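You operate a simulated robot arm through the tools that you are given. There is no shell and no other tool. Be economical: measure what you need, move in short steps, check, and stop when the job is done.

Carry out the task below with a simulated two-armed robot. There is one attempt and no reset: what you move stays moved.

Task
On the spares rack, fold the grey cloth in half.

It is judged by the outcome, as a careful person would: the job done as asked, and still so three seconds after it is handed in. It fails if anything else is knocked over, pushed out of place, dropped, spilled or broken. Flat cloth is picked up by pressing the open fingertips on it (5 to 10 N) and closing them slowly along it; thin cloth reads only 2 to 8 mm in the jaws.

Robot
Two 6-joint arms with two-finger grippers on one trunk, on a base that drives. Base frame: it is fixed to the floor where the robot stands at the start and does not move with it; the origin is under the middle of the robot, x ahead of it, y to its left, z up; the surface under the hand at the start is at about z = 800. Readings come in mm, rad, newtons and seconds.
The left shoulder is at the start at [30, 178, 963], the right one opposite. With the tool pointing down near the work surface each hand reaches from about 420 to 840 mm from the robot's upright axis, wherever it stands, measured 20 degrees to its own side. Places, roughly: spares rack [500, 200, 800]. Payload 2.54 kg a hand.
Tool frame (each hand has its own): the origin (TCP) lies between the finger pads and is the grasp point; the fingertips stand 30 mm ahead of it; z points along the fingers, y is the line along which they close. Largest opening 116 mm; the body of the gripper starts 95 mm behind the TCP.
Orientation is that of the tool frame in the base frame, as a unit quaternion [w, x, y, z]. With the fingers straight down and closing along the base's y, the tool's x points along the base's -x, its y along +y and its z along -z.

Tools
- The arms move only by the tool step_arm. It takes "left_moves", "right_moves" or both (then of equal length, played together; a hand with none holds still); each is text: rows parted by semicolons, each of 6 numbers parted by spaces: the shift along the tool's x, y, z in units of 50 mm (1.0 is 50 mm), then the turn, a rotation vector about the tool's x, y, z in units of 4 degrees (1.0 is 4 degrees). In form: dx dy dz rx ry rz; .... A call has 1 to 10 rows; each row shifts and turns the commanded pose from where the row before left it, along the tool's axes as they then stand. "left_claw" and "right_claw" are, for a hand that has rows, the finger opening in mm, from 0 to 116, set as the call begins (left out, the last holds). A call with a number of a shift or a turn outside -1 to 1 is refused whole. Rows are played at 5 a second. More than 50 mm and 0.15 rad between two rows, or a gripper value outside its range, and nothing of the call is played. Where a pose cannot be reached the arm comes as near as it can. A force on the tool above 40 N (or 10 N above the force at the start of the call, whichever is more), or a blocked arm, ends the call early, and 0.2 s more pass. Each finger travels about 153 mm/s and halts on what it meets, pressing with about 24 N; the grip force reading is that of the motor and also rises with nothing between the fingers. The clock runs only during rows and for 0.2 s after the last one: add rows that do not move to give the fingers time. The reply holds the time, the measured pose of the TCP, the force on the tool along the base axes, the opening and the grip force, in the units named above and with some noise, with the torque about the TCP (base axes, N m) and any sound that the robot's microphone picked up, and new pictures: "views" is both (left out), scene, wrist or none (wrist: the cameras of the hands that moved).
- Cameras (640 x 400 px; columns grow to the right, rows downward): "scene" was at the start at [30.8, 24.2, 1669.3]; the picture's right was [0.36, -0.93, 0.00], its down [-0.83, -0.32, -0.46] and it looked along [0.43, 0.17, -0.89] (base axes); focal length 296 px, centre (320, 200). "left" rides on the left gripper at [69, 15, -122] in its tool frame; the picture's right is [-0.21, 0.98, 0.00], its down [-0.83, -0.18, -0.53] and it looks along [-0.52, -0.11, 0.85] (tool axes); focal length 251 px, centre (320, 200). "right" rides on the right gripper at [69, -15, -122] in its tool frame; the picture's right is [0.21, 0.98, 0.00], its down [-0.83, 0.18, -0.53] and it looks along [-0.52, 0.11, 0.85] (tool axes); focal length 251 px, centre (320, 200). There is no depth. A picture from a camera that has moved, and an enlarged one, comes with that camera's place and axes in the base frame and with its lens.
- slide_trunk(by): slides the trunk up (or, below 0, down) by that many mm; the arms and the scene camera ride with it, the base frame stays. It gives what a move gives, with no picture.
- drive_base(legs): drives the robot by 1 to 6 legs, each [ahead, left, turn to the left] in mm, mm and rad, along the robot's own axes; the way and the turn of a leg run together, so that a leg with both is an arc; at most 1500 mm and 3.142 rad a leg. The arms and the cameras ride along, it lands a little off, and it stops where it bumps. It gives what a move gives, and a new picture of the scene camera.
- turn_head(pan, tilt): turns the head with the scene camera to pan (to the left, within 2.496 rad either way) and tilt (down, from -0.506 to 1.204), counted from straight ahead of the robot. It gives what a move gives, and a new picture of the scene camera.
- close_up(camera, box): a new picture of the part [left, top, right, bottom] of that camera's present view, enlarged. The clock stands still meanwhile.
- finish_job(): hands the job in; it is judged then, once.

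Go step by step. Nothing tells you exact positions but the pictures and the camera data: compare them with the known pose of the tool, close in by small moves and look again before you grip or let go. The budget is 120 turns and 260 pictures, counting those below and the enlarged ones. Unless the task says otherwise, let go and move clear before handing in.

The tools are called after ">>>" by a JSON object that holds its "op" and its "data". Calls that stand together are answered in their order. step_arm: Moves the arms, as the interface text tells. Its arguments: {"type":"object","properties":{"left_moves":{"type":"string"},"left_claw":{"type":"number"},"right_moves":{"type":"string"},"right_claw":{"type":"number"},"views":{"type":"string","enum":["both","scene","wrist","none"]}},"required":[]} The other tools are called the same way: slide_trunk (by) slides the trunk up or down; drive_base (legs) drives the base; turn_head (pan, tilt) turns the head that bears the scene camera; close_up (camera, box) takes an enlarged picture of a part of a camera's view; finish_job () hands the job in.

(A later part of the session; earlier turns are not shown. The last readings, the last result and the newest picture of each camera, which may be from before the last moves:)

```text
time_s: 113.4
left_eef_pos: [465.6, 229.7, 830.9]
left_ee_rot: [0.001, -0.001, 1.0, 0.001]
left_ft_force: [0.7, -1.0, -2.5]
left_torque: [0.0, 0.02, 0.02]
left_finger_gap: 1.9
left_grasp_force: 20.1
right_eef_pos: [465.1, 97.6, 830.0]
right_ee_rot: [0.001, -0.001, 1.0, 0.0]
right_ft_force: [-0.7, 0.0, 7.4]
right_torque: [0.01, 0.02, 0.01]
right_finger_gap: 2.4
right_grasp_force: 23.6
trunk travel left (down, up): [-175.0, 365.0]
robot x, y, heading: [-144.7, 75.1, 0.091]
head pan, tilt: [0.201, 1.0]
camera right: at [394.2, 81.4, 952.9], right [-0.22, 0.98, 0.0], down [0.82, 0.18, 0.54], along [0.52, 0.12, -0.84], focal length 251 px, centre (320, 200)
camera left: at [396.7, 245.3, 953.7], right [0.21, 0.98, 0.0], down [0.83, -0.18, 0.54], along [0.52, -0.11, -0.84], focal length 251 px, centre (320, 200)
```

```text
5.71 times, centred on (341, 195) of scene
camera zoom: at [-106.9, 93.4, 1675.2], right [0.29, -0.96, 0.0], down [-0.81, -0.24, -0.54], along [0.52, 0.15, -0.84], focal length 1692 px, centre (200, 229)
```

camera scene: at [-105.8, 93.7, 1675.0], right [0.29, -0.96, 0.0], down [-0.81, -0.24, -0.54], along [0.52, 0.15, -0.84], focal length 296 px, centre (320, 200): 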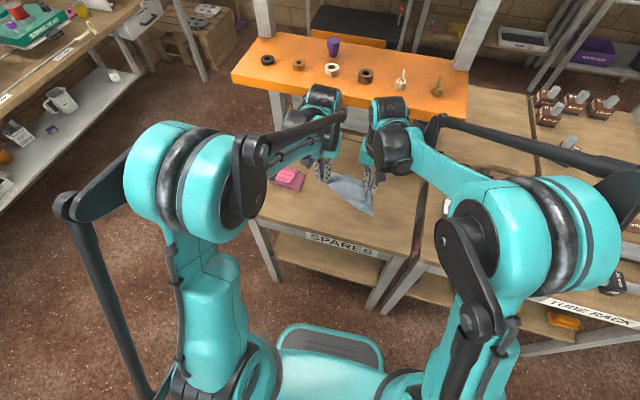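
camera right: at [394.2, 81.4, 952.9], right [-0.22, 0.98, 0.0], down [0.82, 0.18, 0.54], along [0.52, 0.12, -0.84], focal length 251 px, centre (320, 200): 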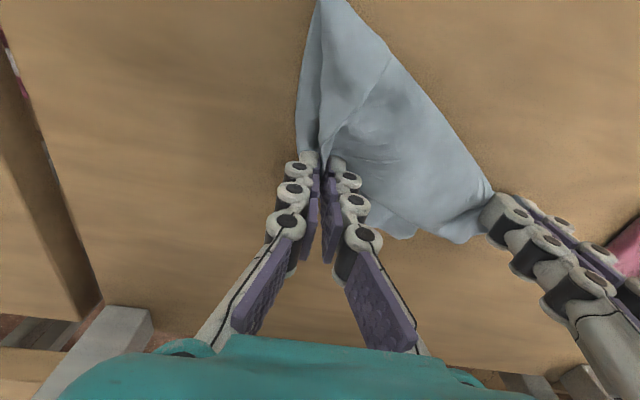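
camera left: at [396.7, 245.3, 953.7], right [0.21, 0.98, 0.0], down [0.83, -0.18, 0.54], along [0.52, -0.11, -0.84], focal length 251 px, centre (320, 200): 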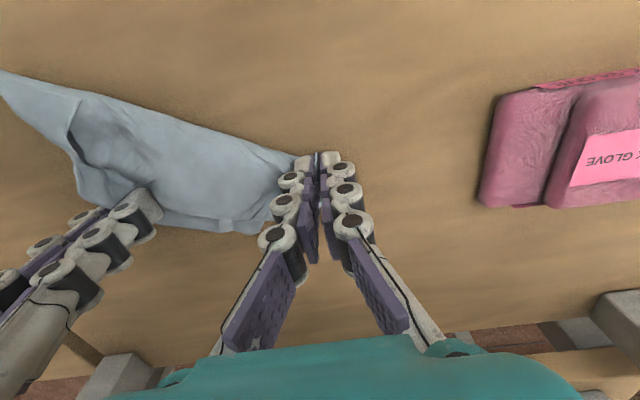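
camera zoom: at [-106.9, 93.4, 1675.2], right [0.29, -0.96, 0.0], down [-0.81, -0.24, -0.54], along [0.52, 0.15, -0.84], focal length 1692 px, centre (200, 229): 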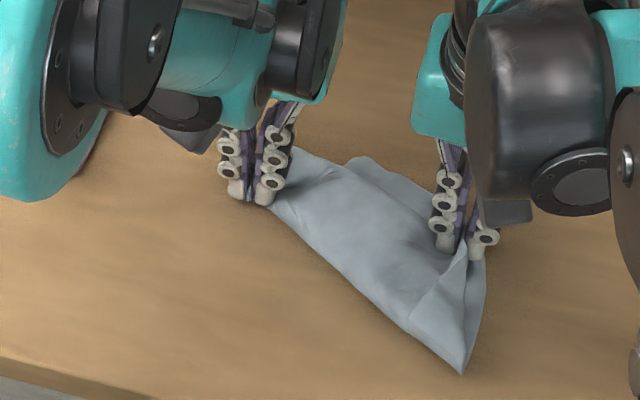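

The cloth is now bunched up, so I'll let go with the left, retreat it, and lift with the right hand alone to let the cloth hang out and show what it holds.

>>> {"op": "step_arm", "data": {"left_moves": "0 0 0 0 0 0; 0 0 0 0 0 0; 0 0 -0.4 0 0 0; 0.3 0.2 -0.6 0 0 0; 0.7 0.6 -0.2 0 0 0; 0.5 0.7 0 0 0 0; 0.3 0.7 0 0 0 0; 0 0 0 0 0 0; 0 0 0 0 0 0; 0 0 0 0 0 0", "right_moves": "0 0 0 0 0 0; 0 0 0 0 0 0; 0 0 -0.1 0 0 0; 0.2 0 -0.5 0 0 0; 0.4 0 -0.7 0 0 0; 0.2 0 -0.95 0 0 0; 0.2 0 -0.95 0 0 0; 0 0 -0.95 0 0 0; 0 0 -0.95 0 0 0; 0 0 -0.8 0 0 0", "left_claw": 26, "views": "both"}}

>>> {"op": "close_up", "data": {"camera": "scene", "box": [285, 120, 445, 220]}}

```text
time_s: 115.6
left_eef_pos: [378.4, 338.3, 891.7]
left_ee_rot: [0.002, 0.0, 1.0, 0.001]
left_ft_force: [-0.3, 1.0, 0.5]
left_torque: [0.01, 0.0, 0.0]
left_finger_gap: 26.0
left_grasp_force: 0.0
right_eef_pos: [413.6, 98.7, 1127.2]
right_ee_rot: [0.001, -0.001, 1.0, 0.0]
right_ft_force: [0.3, -0.6, 0.4]
right_torque: [-0.02, -0.01, -0.03]
right_finger_gap: 2.3
right_grasp_force: 23.5
trunk travel left (down, up): [-175.0, 365.0]
robot x, y, heading: [-141.6, 75.8, 0.088]
head pan, tilt: [0.201, 1.0]
camera scene: at [-106.8, 93.0, 1675.1], right [0.29, -0.96, 0.0], down [-0.81, -0.24, -0.54], along [0.52, 0.16, -0.84], focal length 296 px, centre (320, 200)
camera right: at [343.3, 82.0, 1250.4], right [-0.22, 0.98, 0.0], down [0.82, 0.18, 0.54], along [0.52, 0.12, -0.84], focal length 251 px, centre (320, 200)
camera left: at [309.1, 354.4, 1013.5], right [0.21, 0.98, 0.0], down [0.83, -0.18, 0.53], along [0.52, -0.11, -0.84], focal length 251 px, centre (320, 200)
```

scene: 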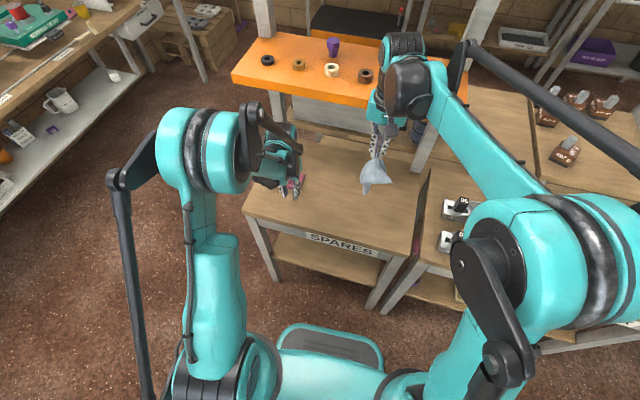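
right: 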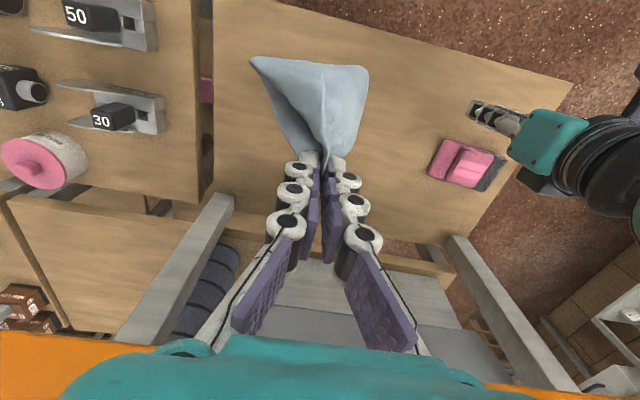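
left: 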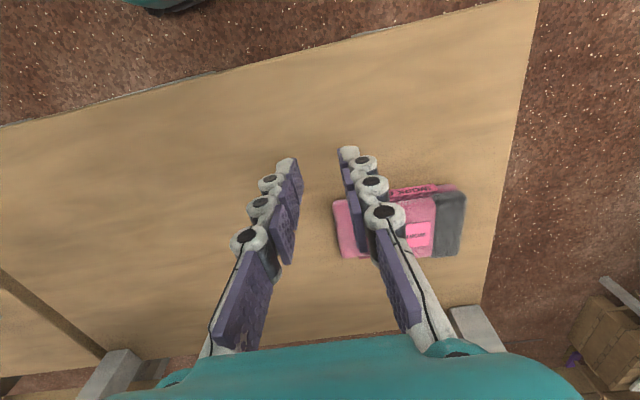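

```text
4.00 times, centred on (365, 170) of scene
camera zoom: at [-106.8, 93.0, 1675.1], right [0.29, -0.96, 0.0], down [-0.81, -0.24, -0.54], along [0.52, 0.16, -0.84], focal length 1184 px, centre (140, 320)
```

zoom: 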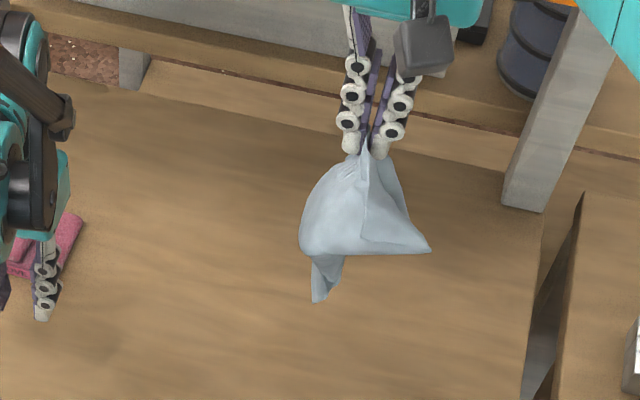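

The right gripper seems to hold the two right corners together, with the two left corners hanging below, so the cloth hangs half folded. I'll move the left hand away, bring the hanging end over to the left side, and lay the cloth down while moving right.

>>> {"op": "step_arm", "data": {"left_moves": "0.8 0.5 -0.2 0 0 0; 0.8 0.5 0 0 0 0; 0.5 0.5 0 0 0 0; 0 0 0 0 0 0; 0 0 0 0 0 0; 0 0 0 0 0 0; 0 0 0 0 0 0; 0 0 0 0 0 0", "right_moves": "0 0.3 0 0 0 0; 0 0.5 0 0 0 0; 0 0.6 0 0 0 0; 0 0.6 0 0 0 0; 0 0.4 0.3 0 0 0; 0 0 0.5 0 0 0; 0 0 0.6 0 0 0; 0 0 0.5 0 0 0", "views": "both"}}

>>> {"op": "close_up", "data": {"camera": "scene", "box": [275, 120, 419, 210]}}

```text
time_s: 117.4
left_eef_pos: [272.2, 416.4, 899.3]
left_ee_rot: [0.001, 0.0, 1.0, 0.001]
left_ft_force: [0.9, 1.1, 0.0]
left_torque: [0.03, 0.06, 0.01]
left_finger_gap: 25.9
left_grasp_force: 0.2
right_eef_pos: [415.9, 218.0, 1030.6]
right_ee_rot: [0.001, 0.0, 1.0, 0.0]
right_ft_force: [1.2, 1.1, 0.4]
right_torque: [0.08, 0.0, 0.0]
right_finger_gap: 2.8
right_grasp_force: 27.2
trunk travel left (down, up): [-175.0, 365.0]
robot x, y, heading: [-145.9, 69.8, 0.09]
head pan, tilt: [0.201, 1.0]
camera scene: at [-106.1, 93.5, 1675.1], right [0.29, -0.96, 0.0], down [-0.81, -0.24, -0.54], along [0.52, 0.15, -0.84], focal length 296 px, centre (320, 200)
camera right: at [344.9, 202.4, 1153.3], right [-0.22, 0.98, 0.0], down [0.82, 0.18, 0.53], along [0.52, 0.12, -0.84], focal length 251 px, centre (320, 200)
camera left: at [203.1, 432.5, 1021.7], right [0.21, 0.98, 0.0], down [0.83, -0.18, 0.53], along [0.52, -0.11, -0.85], focal length 251 px, centre (320, 200)
```

scene: 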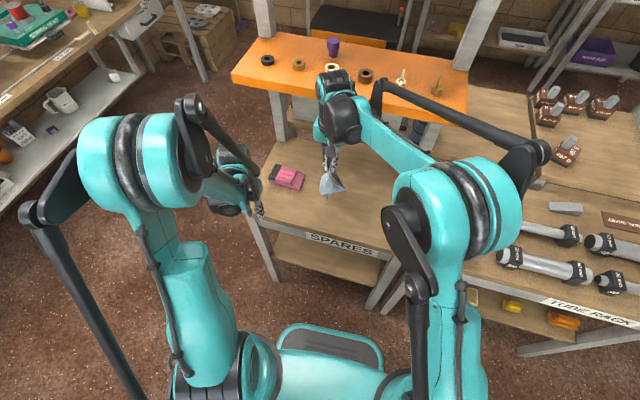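
right: 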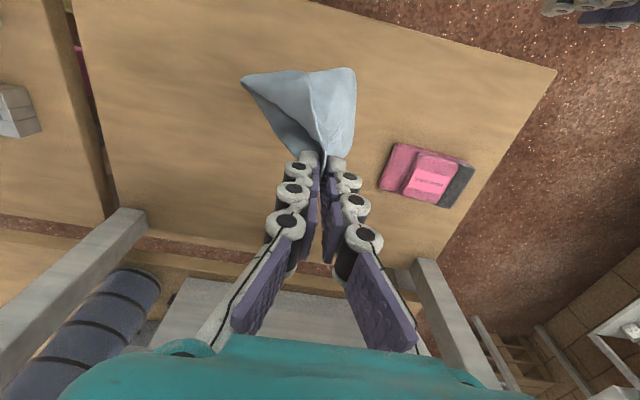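
left: 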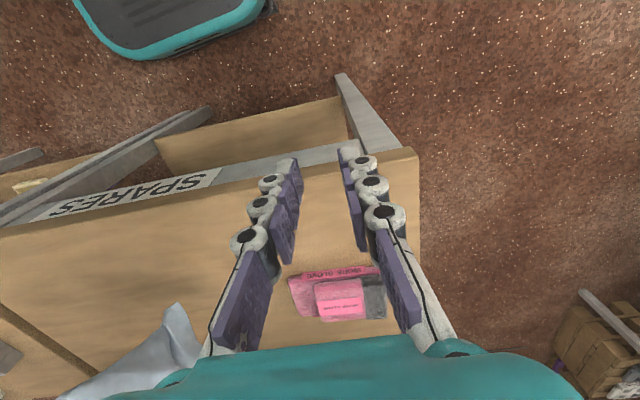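

```text
4.44 times, centred on (347, 165) of scene
camera zoom: at [-106.1, 93.5, 1675.1], right [0.29, -0.96, 0.0], down [-0.81, -0.24, -0.54], along [0.52, 0.15, -0.84], focal length 1316 px, centre (200, 356)
```

zoom: 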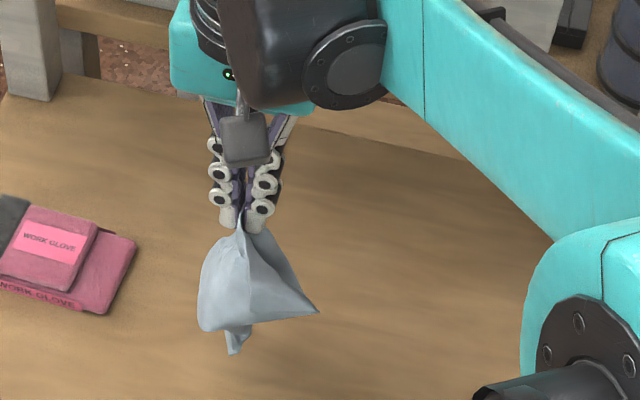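

I'll lay it along x instead, because the side point sticks out toward −y: touch down near the front, then move forward while lowering.

>>> {"op": "step_arm", "data": {"right_moves": "0.7 -0.1 0 0 0 0; 0.8 -0.1 0 0 0 0; 0 0 0.5 0 0 0; 0 0 0.3 0 0 0; 0 0 0 0 0 0", "views": "none"}}

>>> {"op": "step_arm", "data": {"right_moves": "-0.4 0 0.25 0 0 0; -0.4 0 0.3 0 0 0; -0.4 0 0.3 0 0 0; -0.4 0 0.35 0 0 0; -0.4 0 0.35 0 0 0; -0.36 0 0.35 0 0 0; -0.36 0 0.4 0 0 0; -0.3 0 0.4 0 0 0; -0.2 0 0.3 0 0 0; 0 0 0 0 0 0", "views": "wrist"}}

>>> {"op": "close_up", "data": {"camera": "scene", "box": [275, 150, 419, 240]}}

```text
time_s: 118.6
left_eef_pos: [271.5, 416.0, 901.4]
left_ee_rot: [0.001, -0.001, 1.0, 0.001]
left_ft_force: [-0.4, -0.1, -0.6]
left_torque: [-0.02, 0.03, 0.0]
left_finger_gap: 26.0
left_grasp_force: 0.0
right_eef_pos: [340.0, 207.8, 993.5]
right_ee_rot: [0.001, -0.001, 1.0, 0.001]
right_ft_force: [0.2, 0.2, -1.4]
right_torque: [0.01, -0.01, -0.01]
right_finger_gap: 2.7
right_grasp_force: 22.5
trunk travel left (down, up): [-175.0, 365.0]
robot x, y, heading: [-146.7, 72.2, 0.091]
head pan, tilt: [0.201, 1.0]
```

```text
time_s: 120.8
left_eef_pos: [271.2, 415.4, 900.8]
left_ee_rot: [0.001, -0.001, 1.0, 0.0]
left_ft_force: [0.5, 0.6, -0.4]
left_torque: [-0.03, -0.02, 0.03]
left_finger_gap: 26.0
left_grasp_force: 0.2
right_eef_pos: [500.2, 208.2, 841.9]
right_ee_rot: [0.001, 0.0, 1.0, 0.0]
right_ft_force: [-0.2, 0.6, -0.7]
right_torque: [0.04, -0.02, -0.02]
right_finger_gap: 3.4
right_grasp_force: 28.5
trunk travel left (down, up): [-175.0, 365.0]
robot x, y, heading: [-144.8, 72.2, 0.093]
head pan, tilt: [0.201, 1.0]
camera right: at [428.5, 192.8, 964.5], right [-0.22, 0.98, 0.0], down [0.82, 0.18, 0.54], along [0.52, 0.11, -0.84], focal length 251 px, centre (320, 200)
```

right: 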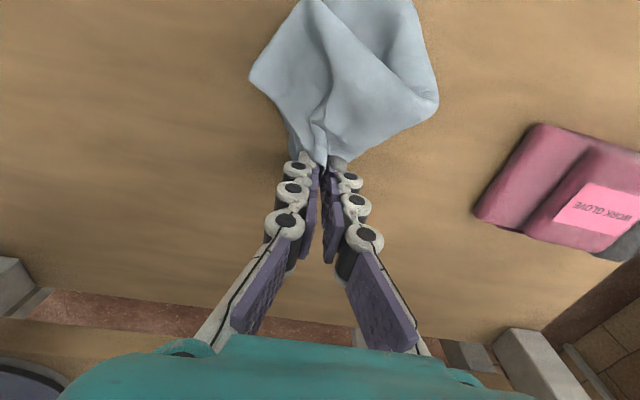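

```text
4.44 times, centred on (347, 195) of scene
camera zoom: at [-106.8, 93.4, 1675.1], right [0.29, -0.96, 0.0], down [-0.81, -0.24, -0.54], along [0.52, 0.15, -0.84], focal length 1316 px, centre (200, 222)
```

zoom: 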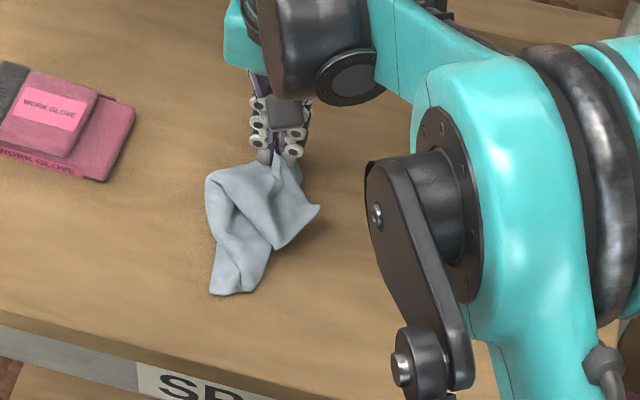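

I'll set this down, release it, and look from above to identify the real corners.

>>> {"op": "step_arm", "data": {"right_moves": "0 0 0.16 0 0 0; 0 0 0 0 0 0; 0 0 0 0 0 0; 0 0 -0.4 0 0 0; 0.3 0 -0.7 0 0 0; 0.8 -0.3 -0.5 0 0 0; 0.9 -0.3 0 0 0 0; 0.6 -0.2 0 0 0 0; 0 0 0 0 0 0", "right_claw": 40, "views": "wrist"}}

>>> {"op": "close_up", "data": {"camera": "right", "box": [250, 130, 490, 280]}}

>>> {"op": "close_up", "data": {"camera": "scene", "box": [305, 170, 369, 210]}}

```text
time_s: 122.8
left_eef_pos: [272.5, 416.1, 899.9]
left_ee_rot: [0.002, -0.001, 1.0, 0.0]
left_ft_force: [-0.2, -0.4, 0.0]
left_torque: [-0.03, 0.01, -0.03]
left_finger_gap: 25.9
left_grasp_force: 0.1
right_eef_pos: [372.2, 167.3, 915.7]
right_ee_rot: [0.001, -0.001, 1.0, 0.0]
right_ft_force: [1.0, 0.5, -0.1]
right_torque: [0.0, 0.0, 0.03]
right_finger_gap: 39.8
right_grasp_force: 0.1
trunk travel left (down, up): [-175.0, 365.0]
robot x, y, heading: [-144.5, 76.1, 0.088]
head pan, tilt: [0.201, 1.0]
camera right: at [302.1, 151.1, 1038.2], right [-0.22, 0.98, 0.0], down [0.82, 0.18, 0.53], along [0.52, 0.11, -0.84], focal length 251 px, centre (320, 200)
```

right: 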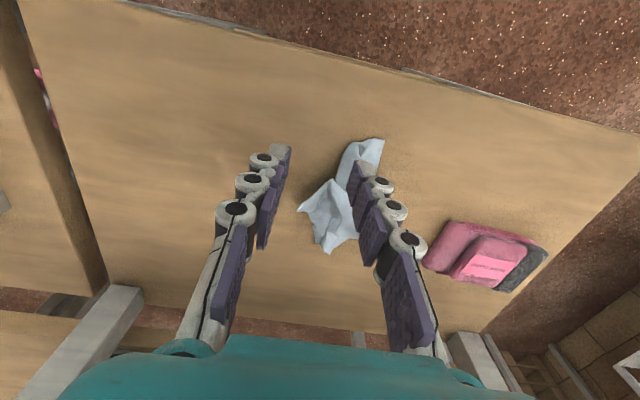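

```text
2.67 times, centred on (370, 205) of right
camera zoom: at [302.1, 151.1, 1038.2], right [-0.22, 0.98, 0.0], down [0.82, 0.18, 0.53], along [0.52, 0.11, -0.84], focal length 670 px, centre (187, 187)
```

zoom: 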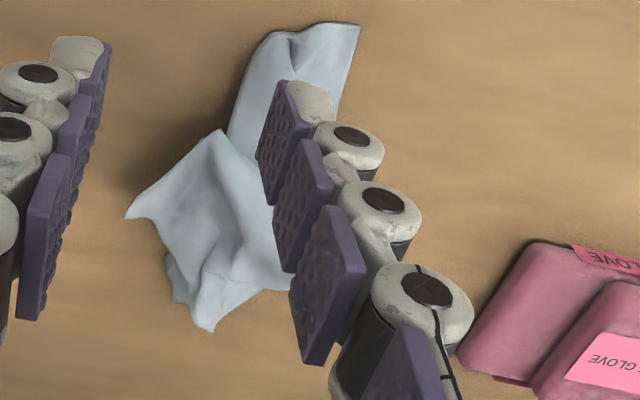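

```text
10.00 times, centred on (337, 190) of scene
camera zoom: at [-105.7, 93.9, 1675.1], right [0.29, -0.96, 0.0], down [-0.81, -0.24, -0.54], along [0.52, 0.15, -0.84], focal length 2961 px, centre (150, 300)
```

zoom: 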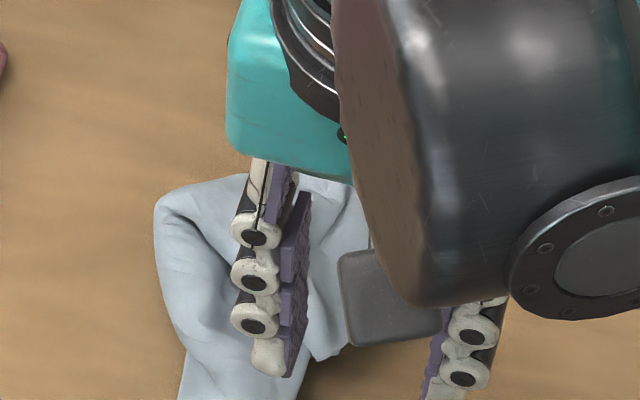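

>>> {"op": "step_arm", "data": {"right_moves": "0.2 -0.9 0 0 0 0; 0 -0.95 0 0 0 0; 0 -0.95 0 0 0 0; 0 0 0 0 0 0", "views": "none"}}

>>> {"op": "close_up", "data": {"camera": "scene", "box": [305, 170, 369, 210]}}

>>> {"op": "close_up", "data": {"camera": "right", "box": [400, 100, 640, 250]}}

```text
time_s: 123.8
left_eef_pos: [272.3, 416.7, 900.0]
left_ee_rot: [0.001, 0.0, 1.0, 0.0]
left_ft_force: [0.3, 0.5, -0.3]
left_torque: [-0.04, 0.02, 0.0]
left_finger_gap: 26.0
left_grasp_force: 0.1
right_eef_pos: [361.2, 31.3, 913.0]
right_ee_rot: [0.001, -0.001, 1.0, 0.001]
right_ft_force: [0.0, 0.4, 0.5]
right_torque: [-0.05, -0.01, -0.02]
right_finger_gap: 39.9
right_grasp_force: 0.1
trunk travel left (down, up): [-175.0, 365.0]
robot x, y, heading: [-142.7, 74.2, 0.094]
head pan, tilt: [0.201, 1.0]
```

```text
10.00 times, centred on (337, 190) of scene
camera zoom: at [-106.4, 94.5, 1675.1], right [0.29, -0.96, 0.0], down [-0.81, -0.24, -0.54], along [0.52, 0.15, -0.84], focal length 2961 px, centre (150, 300)
```

zoom: 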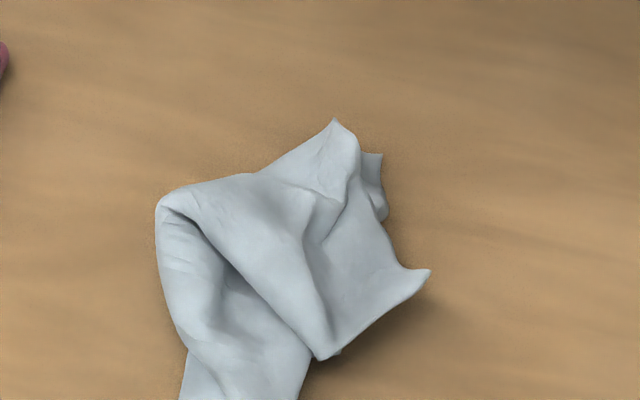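

```text
2.67 times, centred on (520, 175) of right
camera zoom: at [289.4, 14.8, 1035.4], right [-0.22, 0.98, 0.0], down [0.82, 0.18, 0.53], along [0.52, 0.11, -0.84], focal length 670 px, centre (-213, 267)
```

zoom: 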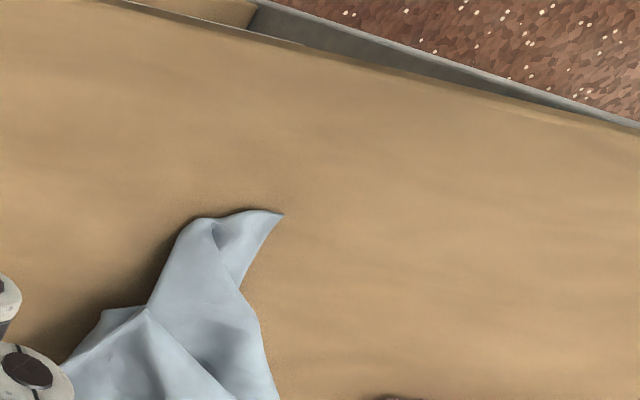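

I see one clear corner at the near end (about [366,230]) and another at the right (about [469,158]). I'll pick the near one with the left hand first.

>>> {"op": "step_arm", "data": {"left_moves": "-0.4 -0.8 0 0 0 0; -0.4 -0.8 0 0 0 0; -0.4 -0.8 0 0 0 0; -0.5 -0.8 0 0 0 0; -0.3 -0.6 0 0 0 0; 0 0 0.6 0 0 0; 0 0 0.5 0 0 0; 0 0 0 0 0 0", "left_claw": 30, "views": "wrist"}}

>>> {"op": "close_up", "data": {"camera": "left", "box": [200, 80, 440, 230]}}

```text
time_s: 125.6
left_eef_pos: [371.8, 223.5, 849.2]
left_ee_rot: [0.001, -0.001, 1.0, 0.001]
left_ft_force: [0.4, 0.2, -0.6]
left_torque: [0.02, -0.01, 0.0]
left_finger_gap: 29.8
left_grasp_force: 0.0
right_eef_pos: [360.8, 30.7, 913.1]
right_ee_rot: [0.001, -0.001, 1.0, 0.0]
right_ft_force: [0.2, -0.7, 0.6]
right_torque: [0.0, 0.02, 0.01]
right_finger_gap: 40.1
right_grasp_force: 0.0
trunk travel left (down, up): [-175.0, 365.0]
robot x, y, heading: [-141.4, 74.1, 0.093]
head pan, tilt: [0.201, 1.0]
camera left: at [302.5, 239.7, 970.3], right [0.21, 0.98, 0.0], down [0.83, -0.18, 0.53], along [0.52, -0.11, -0.84], focal length 251 px, centre (320, 200)
```

left: 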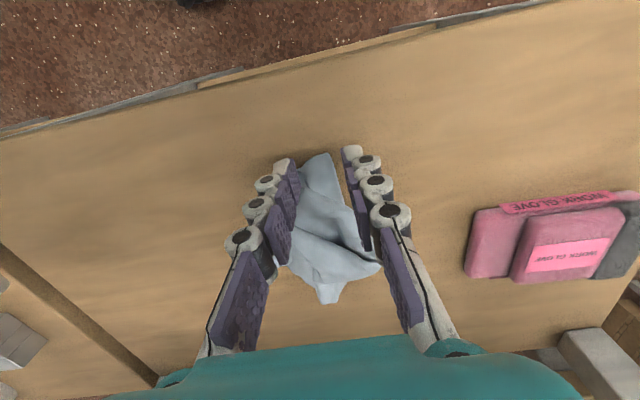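

```text
2.67 times, centred on (320, 155) of left
camera zoom: at [302.5, 239.7, 970.3], right [0.21, 0.98, 0.0], down [0.83, -0.18, 0.53], along [0.52, -0.11, -0.84], focal length 670 px, centre (320, 320)
```

zoom: 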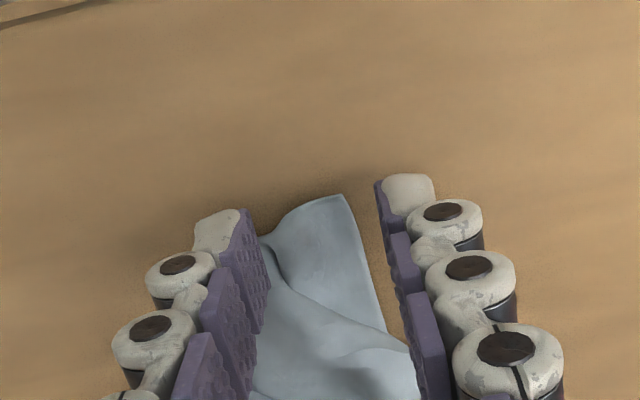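

The near corner sits right between the fingers. I'll lower, close on it, lift and draw it left.

>>> {"op": "step_arm", "data": {"left_moves": "0 0 0.2 0 0 0; 0 0 0.14 0 0 0; 0 0 0 0 0 0", "views": "none"}}

>>> {"op": "step_arm", "data": {"left_moves": "0 0 0.01 0 0 0; 0 0 0 0 0 0; 0 0 0 0 0 0; 0 0 -0.4 0 0 0; 0 0.3 -0.6 0 0 0; 0 0.5 -0.4 0 0 0; 0 0.5 0 0 0 0; 0 0 0 0 0 0", "left_claw": 0, "views": "wrist"}}

>>> {"op": "close_up", "data": {"camera": "scene", "box": [275, 150, 387, 220]}}

```text
time_s: 126.4
left_eef_pos: [370.5, 223.2, 831.0]
left_ee_rot: [0.001, -0.001, 1.0, 0.0]
left_ft_force: [2.8, -2.9, 13.2]
left_torque: [-0.35, -0.2, 0.03]
left_finger_gap: 31.6
left_grasp_force: 0.7
right_eef_pos: [360.6, 31.6, 913.3]
right_ee_rot: [0.0, -0.001, 1.0, -0.001]
right_ft_force: [-0.7, -0.6, 0.1]
right_torque: [0.01, -0.02, 0.01]
right_finger_gap: 40.1
right_grasp_force: 0.0
trunk travel left (down, up): [-175.0, 365.0]
robot x, y, heading: [-140.4, 73.2, 0.09]
head pan, tilt: [0.201, 1.0]
```

```text
time_s: 128.2
left_eef_pos: [369.0, 291.2, 898.4]
left_ee_rot: [0.001, 0.0, 1.0, 0.001]
left_ft_force: [-0.2, 0.1, -2.8]
left_torque: [0.0, 0.0, 0.01]
left_finger_gap: 4.1
left_grasp_force: 25.8
right_eef_pos: [360.3, 30.7, 912.3]
right_ee_rot: [0.0, 0.0, 1.0, 0.0]
right_ft_force: [0.3, 0.3, -0.2]
right_torque: [0.03, -0.01, 0.03]
right_finger_gap: 39.9
right_grasp_force: 0.1
trunk travel left (down, up): [-175.0, 365.0]
robot x, y, heading: [-146.3, 74.9, 0.094]
head pan, tilt: [0.201, 1.0]
camera left: at [300.7, 306.4, 1020.0], right [0.21, 0.98, 0.0], down [0.83, -0.18, 0.53], along [0.52, -0.11, -0.84], focal length 251 px, centre (320, 200)
```

left: 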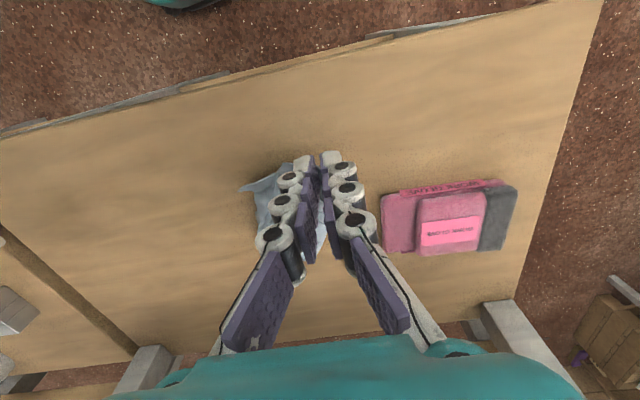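

```text
5.71 times, centred on (331, 185) of scene
camera zoom: at [-106.6, 92.8, 1675.1], right [0.29, -0.96, 0.0], down [-0.81, -0.24, -0.54], along [0.52, 0.16, -0.84], focal length 1692 px, centre (257, 286)
```

zoom: 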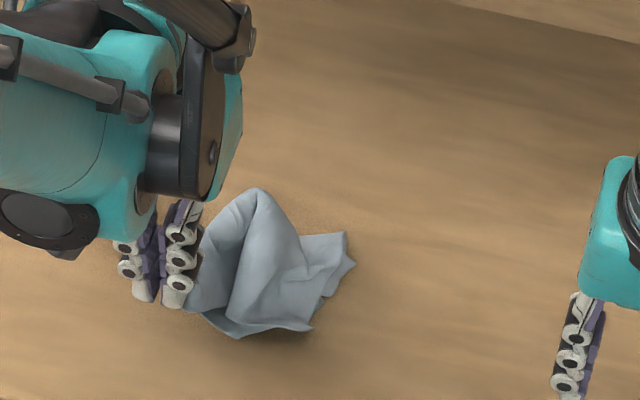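

I'll raise the left hand so the cloth hangs freely from this corner and I can see the other corners.

>>> {"op": "step_arm", "data": {"left_moves": "0 -0.3 -0.9 0 0 0; 0 -0.3 -0.9 0 0 0; -0.2 -0.4 -0.85 0 0 0; -0.2 -0.3 -0.9 0 0 0; 0 -0.3 -0.9 0 0 0; 0 0 -0.6 0 0 0; 0 0 0 0 0 0; 0 0 0 0 0 0", "views": "wrist"}}

>>> {"op": "close_up", "data": {"camera": "scene", "box": [265, 110, 425, 210]}}

>>> {"op": "close_up", "data": {"camera": "right", "box": [320, 0, 640, 200]}}

```text
time_s: 130.0
left_eef_pos: [387.6, 207.4, 1154.0]
left_ee_rot: [0.001, 0.0, 1.0, 0.001]
left_ft_force: [0.3, 0.6, 1.0]
left_torque: [0.02, 0.01, -0.02]
left_finger_gap: 1.5
left_grasp_force: 26.3
right_eef_pos: [360.0, 30.8, 913.2]
right_ee_rot: [0.0, 0.0, 1.0, 0.0]
right_ft_force: [-1.1, -0.3, -0.1]
right_torque: [0.01, -0.03, -0.01]
right_finger_gap: 39.8
right_grasp_force: 0.1
trunk travel left (down, up): [-175.0, 365.0]
robot x, y, heading: [-144.6, 76.6, 0.089]
head pan, tilt: [0.201, 1.0]
camera left: at [318.9, 224.9, 1275.3], right [0.21, 0.98, 0.0], down [0.83, -0.18, 0.53], along [0.52, -0.11, -0.84], focal length 251 px, centre (320, 200)
```

left: 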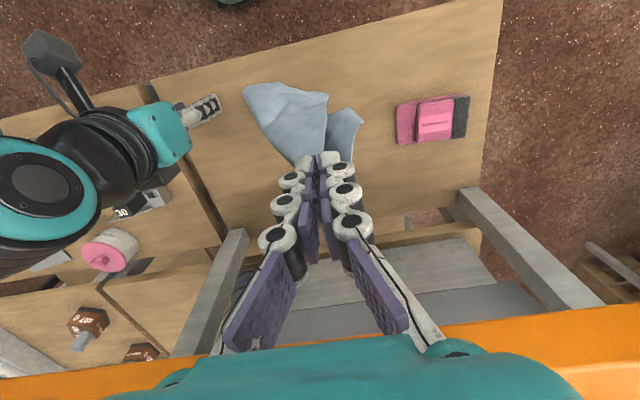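

```text
4.00 times, centred on (345, 160) of scene
camera zoom: at [-106.5, 93.5, 1675.1], right [0.29, -0.96, 0.0], down [-0.81, -0.24, -0.54], along [0.52, 0.15, -0.84], focal length 1184 px, centre (220, 360)
```

zoom: 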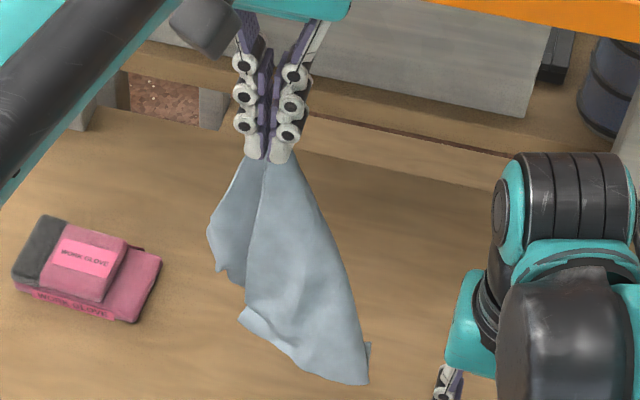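

```text
2.00 times, centred on (480, 100) of right
camera zoom: at [289.4, 14.5, 1035.5], right [-0.22, 0.98, 0.0], down [0.82, 0.18, 0.54], along [0.52, 0.11, -0.84], focal length 503 px, centre (0, 400)
```

zoom: 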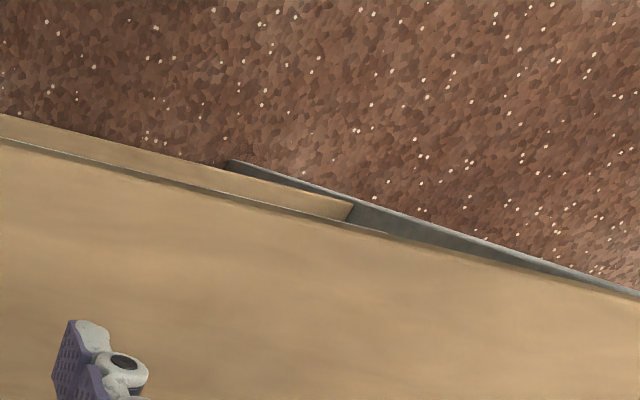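

The cloth now hangs nicely from one corner, nearly opened out in a sheet facing the robot, with one drooping flap on the far side. I'll lay it by touching the bottom edge down far back and drawing the held corner toward the robot, so that the flap ends up on top.

>>> {"op": "step_arm", "data": {"left_moves": "-0.95 0 0 0 0 0; -0.9 0 0 0 0 0; 0 0 0.9 0 0 0; 0 0 0.9 0 0 0; 0 0 0.4 0 0 0; 0 0 0 0 0 0; 0 0 0 0 0 0", "views": "none"}}

>>> {"op": "step_arm", "data": {"left_moves": "0.35 0 0.5 0 0 0; 0.4 0 0.5 0 0 0; 0.4 0 0.5 0 0 0; 0.4 0 0.5 0 0 0; 0.4 0 0.5 0 0 0; 0.4 0 0.5 0 0 0; 0.4 0 0.5 0 0 0; 0.35 0 0.35 0 0 0; 0.2 0 0.1 0 0 0; 0 0 0 0 0 0", "views": "wrist"}}

>>> {"op": "close_up", "data": {"camera": "scene", "box": [275, 140, 403, 220]}}

```text
time_s: 130.6
left_eef_pos: [455.5, 207.7, 1152.1]
left_ee_rot: [-0.011, 0.001, 1.0, 0.001]
left_ft_force: [-0.3, -0.8, -1.0]
left_torque: [0.0, -0.02, 0.0]
left_finger_gap: 2.3
left_grasp_force: 26.6
right_eef_pos: [360.4, 29.6, 913.1]
right_ee_rot: [0.002, -0.001, 1.0, -0.001]
right_ft_force: [-0.2, 0.0, 0.4]
right_torque: [0.02, -0.01, 0.04]
right_finger_gap: 40.0
right_grasp_force: 0.1
trunk travel left (down, up): [-175.0, 365.0]
robot x, y, heading: [-146.5, 75.7, 0.093]
head pan, tilt: [0.201, 1.0]
stopped in row 2 (left hand): the force on the tool passed its limit at 122 N (the readings are from after the stop); the commanded pose is now the measured one
```

```text
time_s: 131.2
left_eef_pos: [426.1, 208.1, 1114.3]
left_ee_rot: [-0.004, -0.001, 1.0, 0.001]
left_ft_force: [-0.6, -1.0, 14.3]
left_torque: [-0.03, -0.69, -0.08]
left_finger_gap: 1.9
left_grasp_force: 26.9
right_eef_pos: [359.0, 29.0, 912.7]
right_ee_rot: [0.002, -0.001, 1.0, 0.0]
right_ft_force: [1.0, 0.2, 0.2]
right_torque: [-0.01, -0.02, -0.01]
right_finger_gap: 39.8
right_grasp_force: 0.1
trunk travel left (down, up): [-175.0, 365.0]
robot x, y, heading: [-143.1, 77.5, 0.094]
head pan, tilt: [0.201, 1.0]
stopped in row 2 (left hand): the force on the tool passed its limit at 123 N (the readings are from after the stop); the commanded pose is now the measured one
camera left: at [359.5, 225.2, 1236.4], right [0.21, 0.98, 0.0], down [0.83, -0.18, 0.53], along [0.52, -0.11, -0.85], focal length 251 px, centre (320, 200)
```

left: 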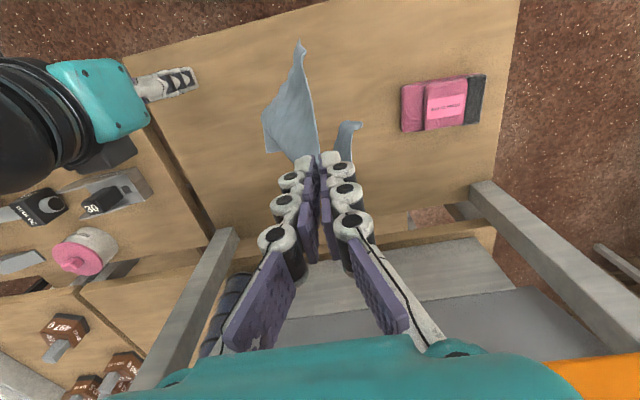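

```text
5.00 times, centred on (339, 180) of scene
camera zoom: at [-107.8, 93.2, 1675.3], right [0.29, -0.96, 0.0], down [-0.81, -0.24, -0.54], along [0.52, 0.16, -0.84], focal length 1481 px, centre (225, 300)
```

zoom: 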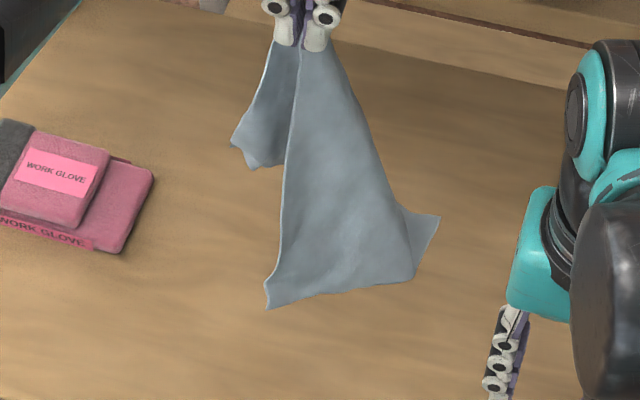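

The left hand met something at that height, so I need to look at the whole scene before moving again.

>>> {"op": "turn_head", "data": {"pan": 0.201, "tilt": 0.9}}

>>> {"op": "close_up", "data": {"camera": "scene", "box": [210, 30, 490, 205]}}

```text
time_s: 131.8
left_eef_pos: [426.9, 208.4, 1114.1]
left_ee_rot: [-0.003, -0.001, 1.0, 0.001]
left_ft_force: [3.6, 1.0, 24.8]
left_torque: [-0.4, -0.68, 0.08]
left_finger_gap: 0.6
left_grasp_force: 24.2
right_eef_pos: [360.0, 30.9, 912.6]
right_ee_rot: [0.002, -0.001, 1.0, 0.0]
right_ft_force: [0.5, -0.3, -0.7]
right_torque: [-0.02, 0.0, 0.02]
right_finger_gap: 40.0
right_grasp_force: 0.0
trunk travel left (down, up): [-175.0, 365.0]
robot x, y, heading: [-142.6, 71.6, 0.094]
head pan, tilt: [0.201, 0.901]
camera scene: at [-102.5, 94.6, 1682.5], right [0.29, -0.96, 0.0], down [-0.75, -0.22, -0.62], along [0.6, 0.18, -0.78], focal length 296 px, centre (320, 200)
```

scene: 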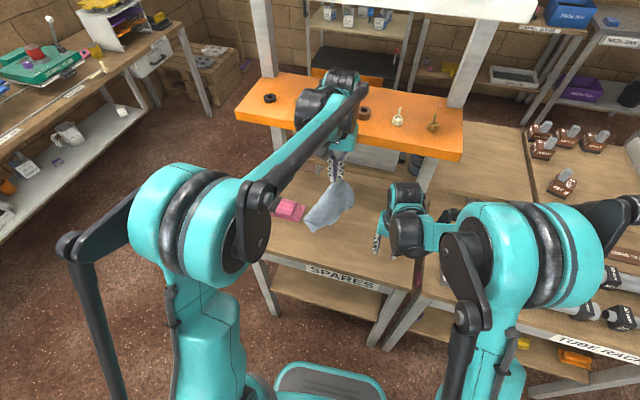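

```text
2.29 times, centred on (350, 118) of scene
camera zoom: at [-102.5, 94.6, 1682.5], right [0.29, -0.96, 0.0], down [-0.75, -0.22, -0.62], along [0.6, 0.18, -0.78], focal length 677 px, centre (251, 389)
```

zoom: 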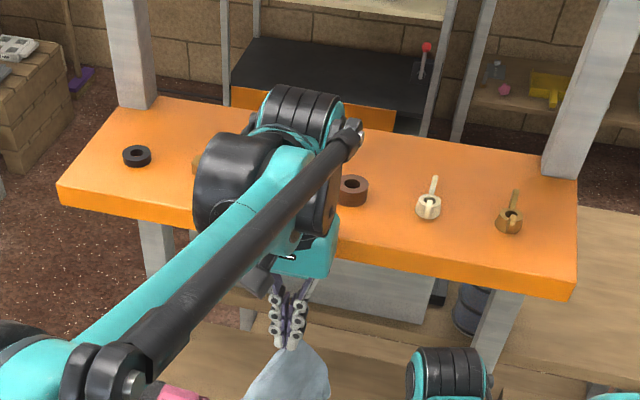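

The left wrist is hanging over the front of the orange shelf. I'll lift it a little, draw it straight back toward the robot, and check the shelf items.

>>> {"op": "step_arm", "data": {"left_moves": "0 0 -0.3 0 0 0; 0.3 0 -0.3 0 0 0; 0.9 0 0 0 0 0; 0.9 0 0 0 0 0; 0.6 0 0 0 0 0; 0 0 0 0 0 0", "views": "scene"}}

>>> {"op": "close_up", "data": {"camera": "scene", "box": [210, 30, 490, 205]}}

```text
time_s: 133.2
left_eef_pos: [295.7, 209.4, 1141.3]
left_ee_rot: [-0.004, -0.001, 1.0, 0.001]
left_ft_force: [0.2, -0.3, -0.2]
left_torque: [-0.01, 0.05, 0.03]
left_finger_gap: 1.5
left_grasp_force: 27.1
right_eef_pos: [361.4, 30.9, 913.5]
right_ee_rot: [0.001, -0.001, 1.0, 0.001]
right_ft_force: [-0.6, 0.7, -0.2]
right_torque: [-0.04, 0.01, 0.0]
right_finger_gap: 39.7
right_grasp_force: 0.1
trunk travel left (down, up): [-175.0, 365.0]
robot x, y, heading: [-146.7, 75.8, 0.088]
head pan, tilt: [0.201, 0.901]
camera scene: at [-99.8, 95.1, 1682.3], right [0.29, -0.96, 0.0], down [-0.75, -0.23, -0.62], along [0.59, 0.18, -0.78], focal length 296 px, centre (320, 200)
```

scene: 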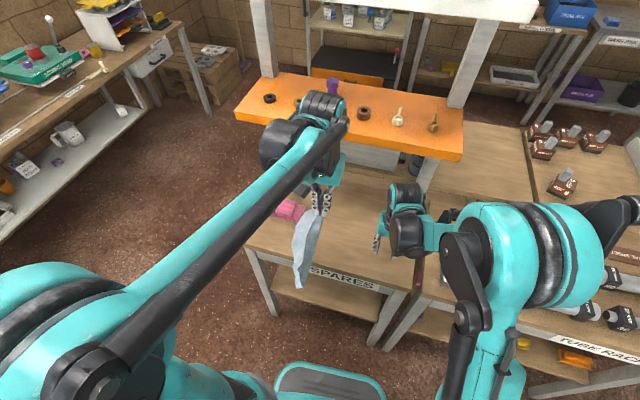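

```text
2.29 times, centred on (350, 118) of scene
camera zoom: at [-99.8, 95.1, 1682.3], right [0.29, -0.96, 0.0], down [-0.75, -0.23, -0.62], along [0.59, 0.18, -0.78], focal length 677 px, centre (251, 389)
```

zoom: 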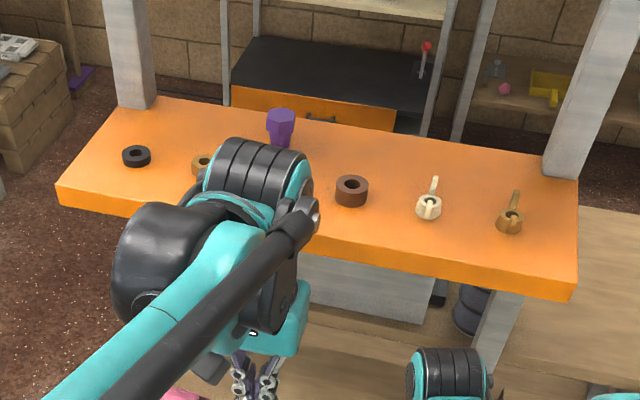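

The visible shelf items are still standing. I'll lay the cloth forward from the table front at a safe distance from the shelf.

>>> {"op": "step_arm", "data": {"left_moves": "-0.6 0 0.4 0 0 0; -0.2 0 0.7 0 0 0; 0 0 0.7 0 0 0; 0 0 0.6 0 0 0; 0 0 0 0 0 0; 0 0 0 0 0 0", "views": "none"}}

>>> {"op": "step_arm", "data": {"left_moves": "-0.3 0 0.4 0 0 0; -0.3 0 0.4 0 0 0; -0.35 0 0.4 0 0 0; -0.35 0 0.4 0 0 0; -0.35 0 0.45 0 0 0; -0.35 0 0.45 0 0 0; -0.35 0 0.45 0 0 0; -0.35 0 0.4 0 0 0; -0.3 0 0.3 0 0 0; 0 0 0 0 0 0", "views": "scene"}}

>>> {"op": "close_up", "data": {"camera": "scene", "box": [255, 150, 415, 250]}}

```text
time_s: 134.6
left_eef_pos: [334.8, 208.9, 1024.1]
left_ee_rot: [-0.004, -0.001, 1.0, 0.001]
left_ft_force: [-1.3, -0.6, 0.7]
left_torque: [0.0, 0.03, -0.01]
left_finger_gap: 0.9
left_grasp_force: 25.7
right_eef_pos: [361.1, 30.8, 912.7]
right_ee_rot: [0.001, -0.001, 1.0, 0.001]
right_ft_force: [0.6, -0.5, -0.5]
right_torque: [0.02, -0.02, 0.01]
right_finger_gap: 39.7
right_grasp_force: 0.3
trunk travel left (down, up): [-175.0, 365.0]
robot x, y, heading: [-143.1, 75.4, 0.087]
head pan, tilt: [0.201, 0.901]
```

```text
time_s: 136.8
left_eef_pos: [480.3, 208.5, 841.5]
left_ee_rot: [-0.004, -0.002, 1.0, 0.0]
left_ft_force: [0.1, -0.4, -0.1]
left_torque: [0.01, -0.01, -0.03]
left_finger_gap: 2.0
left_grasp_force: 27.8
right_eef_pos: [361.5, 30.8, 912.5]
right_ee_rot: [0.001, -0.001, 1.0, -0.001]
right_ft_force: [-0.9, 0.5, 0.4]
right_torque: [0.05, 0.0, 0.0]
right_finger_gap: 40.1
right_grasp_force: 0.1
trunk travel left (down, up): [-175.0, 365.0]
robot x, y, heading: [-140.3, 77.4, 0.096]
head pan, tilt: [0.201, 0.901]
camera scene: at [-101.0, 95.0, 1682.4], right [0.29, -0.96, 0.0], down [-0.75, -0.22, -0.62], along [0.6, 0.18, -0.78], focal length 296 px, centre (320, 200)
```

scene: 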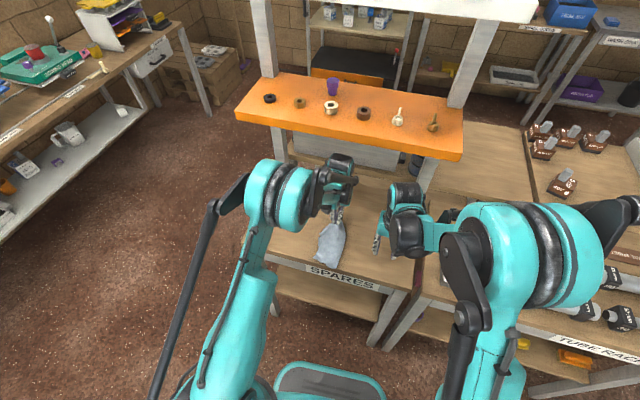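

```text
4.00 times, centred on (335, 200) of scene
camera zoom: at [-101.0, 95.0, 1682.4], right [0.29, -0.96, 0.0], down [-0.75, -0.22, -0.62], along [0.6, 0.18, -0.78], focal length 1184 px, centre (260, 200)
```

zoom: 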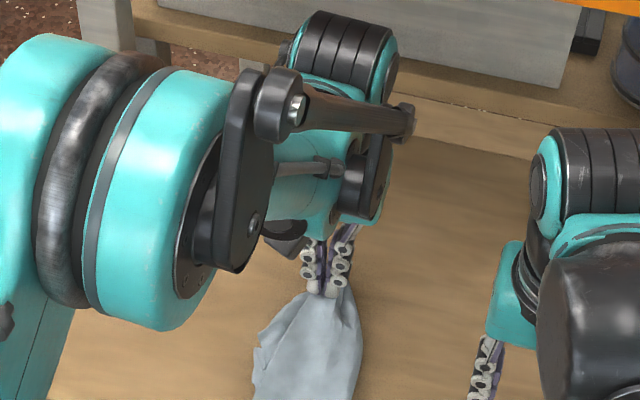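

All shelf items are in place. Now a clear look at the laid cloth.

>>> {"op": "close_up", "data": {"camera": "scene", "box": [295, 205, 375, 275]}}

>>> {"op": "close_up", "data": {"camera": "right", "box": [380, 60, 640, 260]}}

```text
5.71 times, centred on (335, 240) of scene
camera zoom: at [-101.0, 95.0, 1682.4], right [0.29, -0.96, 0.0], down [-0.75, -0.22, -0.62], along [0.6, 0.18, -0.78], focal length 1692 px, centre (234, -29)
```

zoom: 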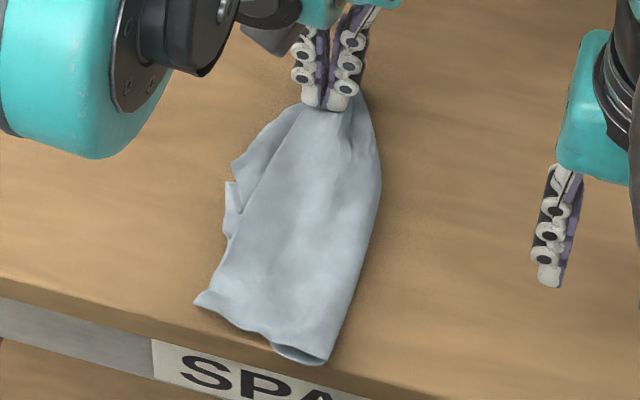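

```text
2.00 times, centred on (510, 160) of right
camera zoom: at [290.0, 14.4, 1035.4], right [-0.22, 0.98, 0.0], down [0.82, 0.18, 0.54], along [0.52, 0.11, -0.84], focal length 503 px, centre (-60, 280)
```

zoom: 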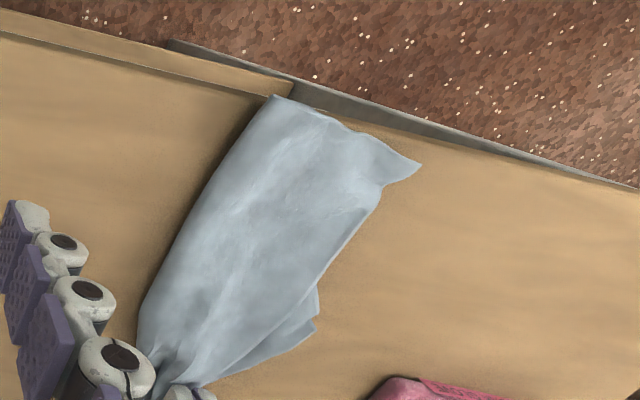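

The cloth now lies roughly folded in half: crease at y≈172, open edges at y≈255, x from 323 to 490. Only the far-left corner is bunched in the left hand, so I'll carry it out to its place at about [490,252] and release.

>>> {"op": "step_arm", "data": {"left_moves": "0 0.25 -0.1 0 0 0; -0.1 0.3 0 0 0 0; -0.1 0.3 0.1 0 0 0; 0 0.05 0.14 0 0 0; 0 0 0 0 0 0", "views": "none"}}

>>> {"op": "step_arm", "data": {"left_moves": "0 0 0 0 0 0; 0 0 0 0 0 0; 0 0 -0.4 0 0 0; 0.4 0.2 -0.6 0 0 0; 0.8 0.4 -0.2 0 0 0; 0.8 0.5 0 0 0 0; 0.5 0.5 0 0 0 0; 0 0 0 0 0 0", "left_claw": 24, "views": "none"}}

>>> {"op": "close_up", "data": {"camera": "scene", "box": [295, 190, 375, 260]}}

>>> {"op": "close_up", "data": {"camera": "right", "box": [380, 60, 640, 260]}}

```text
time_s: 138.0
left_eef_pos: [491.0, 255.5, 831.7]
left_ee_rot: [-0.003, -0.001, 1.0, 0.001]
left_ft_force: [-0.1, 0.0, -0.3]
left_torque: [-0.03, 0.02, 0.03]
left_finger_gap: 2.1
left_grasp_force: 22.5
right_eef_pos: [361.6, 30.9, 913.4]
right_ee_rot: [0.001, -0.001, 1.0, 0.0]
right_ft_force: [0.4, 0.3, 0.7]
right_torque: [0.0, -0.01, 0.01]
right_finger_gap: 39.8
right_grasp_force: 0.0
trunk travel left (down, up): [-175.0, 365.0]
robot x, y, heading: [-143.6, 75.5, 0.095]
head pan, tilt: [0.201, 0.901]
```

```text
time_s: 139.8
left_eef_pos: [364.9, 335.2, 893.6]
left_ee_rot: [-0.005, -0.001, 1.0, 0.001]
left_ft_force: [-0.2, 0.2, -0.4]
left_torque: [0.0, 0.01, -0.03]
left_finger_gap: 23.9
left_grasp_force: 0.1
right_eef_pos: [360.1, 30.4, 912.4]
right_ee_rot: [0.001, 0.0, 1.0, 0.001]
right_ft_force: [0.2, 0.2, -0.1]
right_torque: [0.03, 0.03, -0.03]
right_finger_gap: 40.1
right_grasp_force: 0.0
trunk travel left (down, up): [-175.0, 365.0]
robot x, y, heading: [-145.3, 73.9, 0.093]
head pan, tilt: [0.201, 0.901]
```

```text
5.71 times, centred on (335, 225) of scene
camera zoom: at [-100.3, 94.6, 1682.3], right [0.29, -0.96, 0.0], down [-0.75, -0.22, -0.62], along [0.59, 0.18, -0.78], focal length 1692 px, centre (234, 57)
```

zoom: 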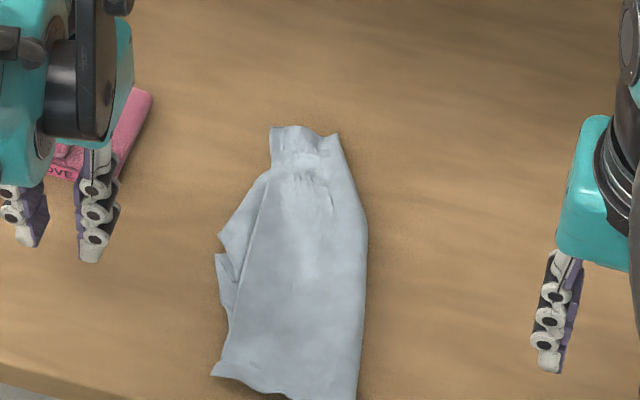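

```text
2.00 times, centred on (510, 160) of right
camera zoom: at [290.5, 14.2, 1035.1], right [-0.22, 0.98, 0.0], down [0.82, 0.18, 0.54], along [0.52, 0.12, -0.84], focal length 503 px, centre (-60, 280)
```

zoom: 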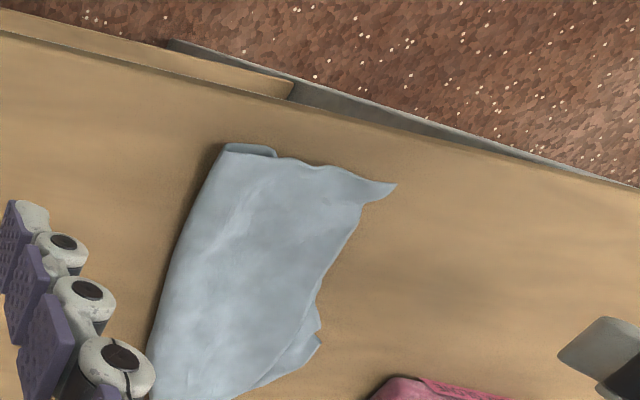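

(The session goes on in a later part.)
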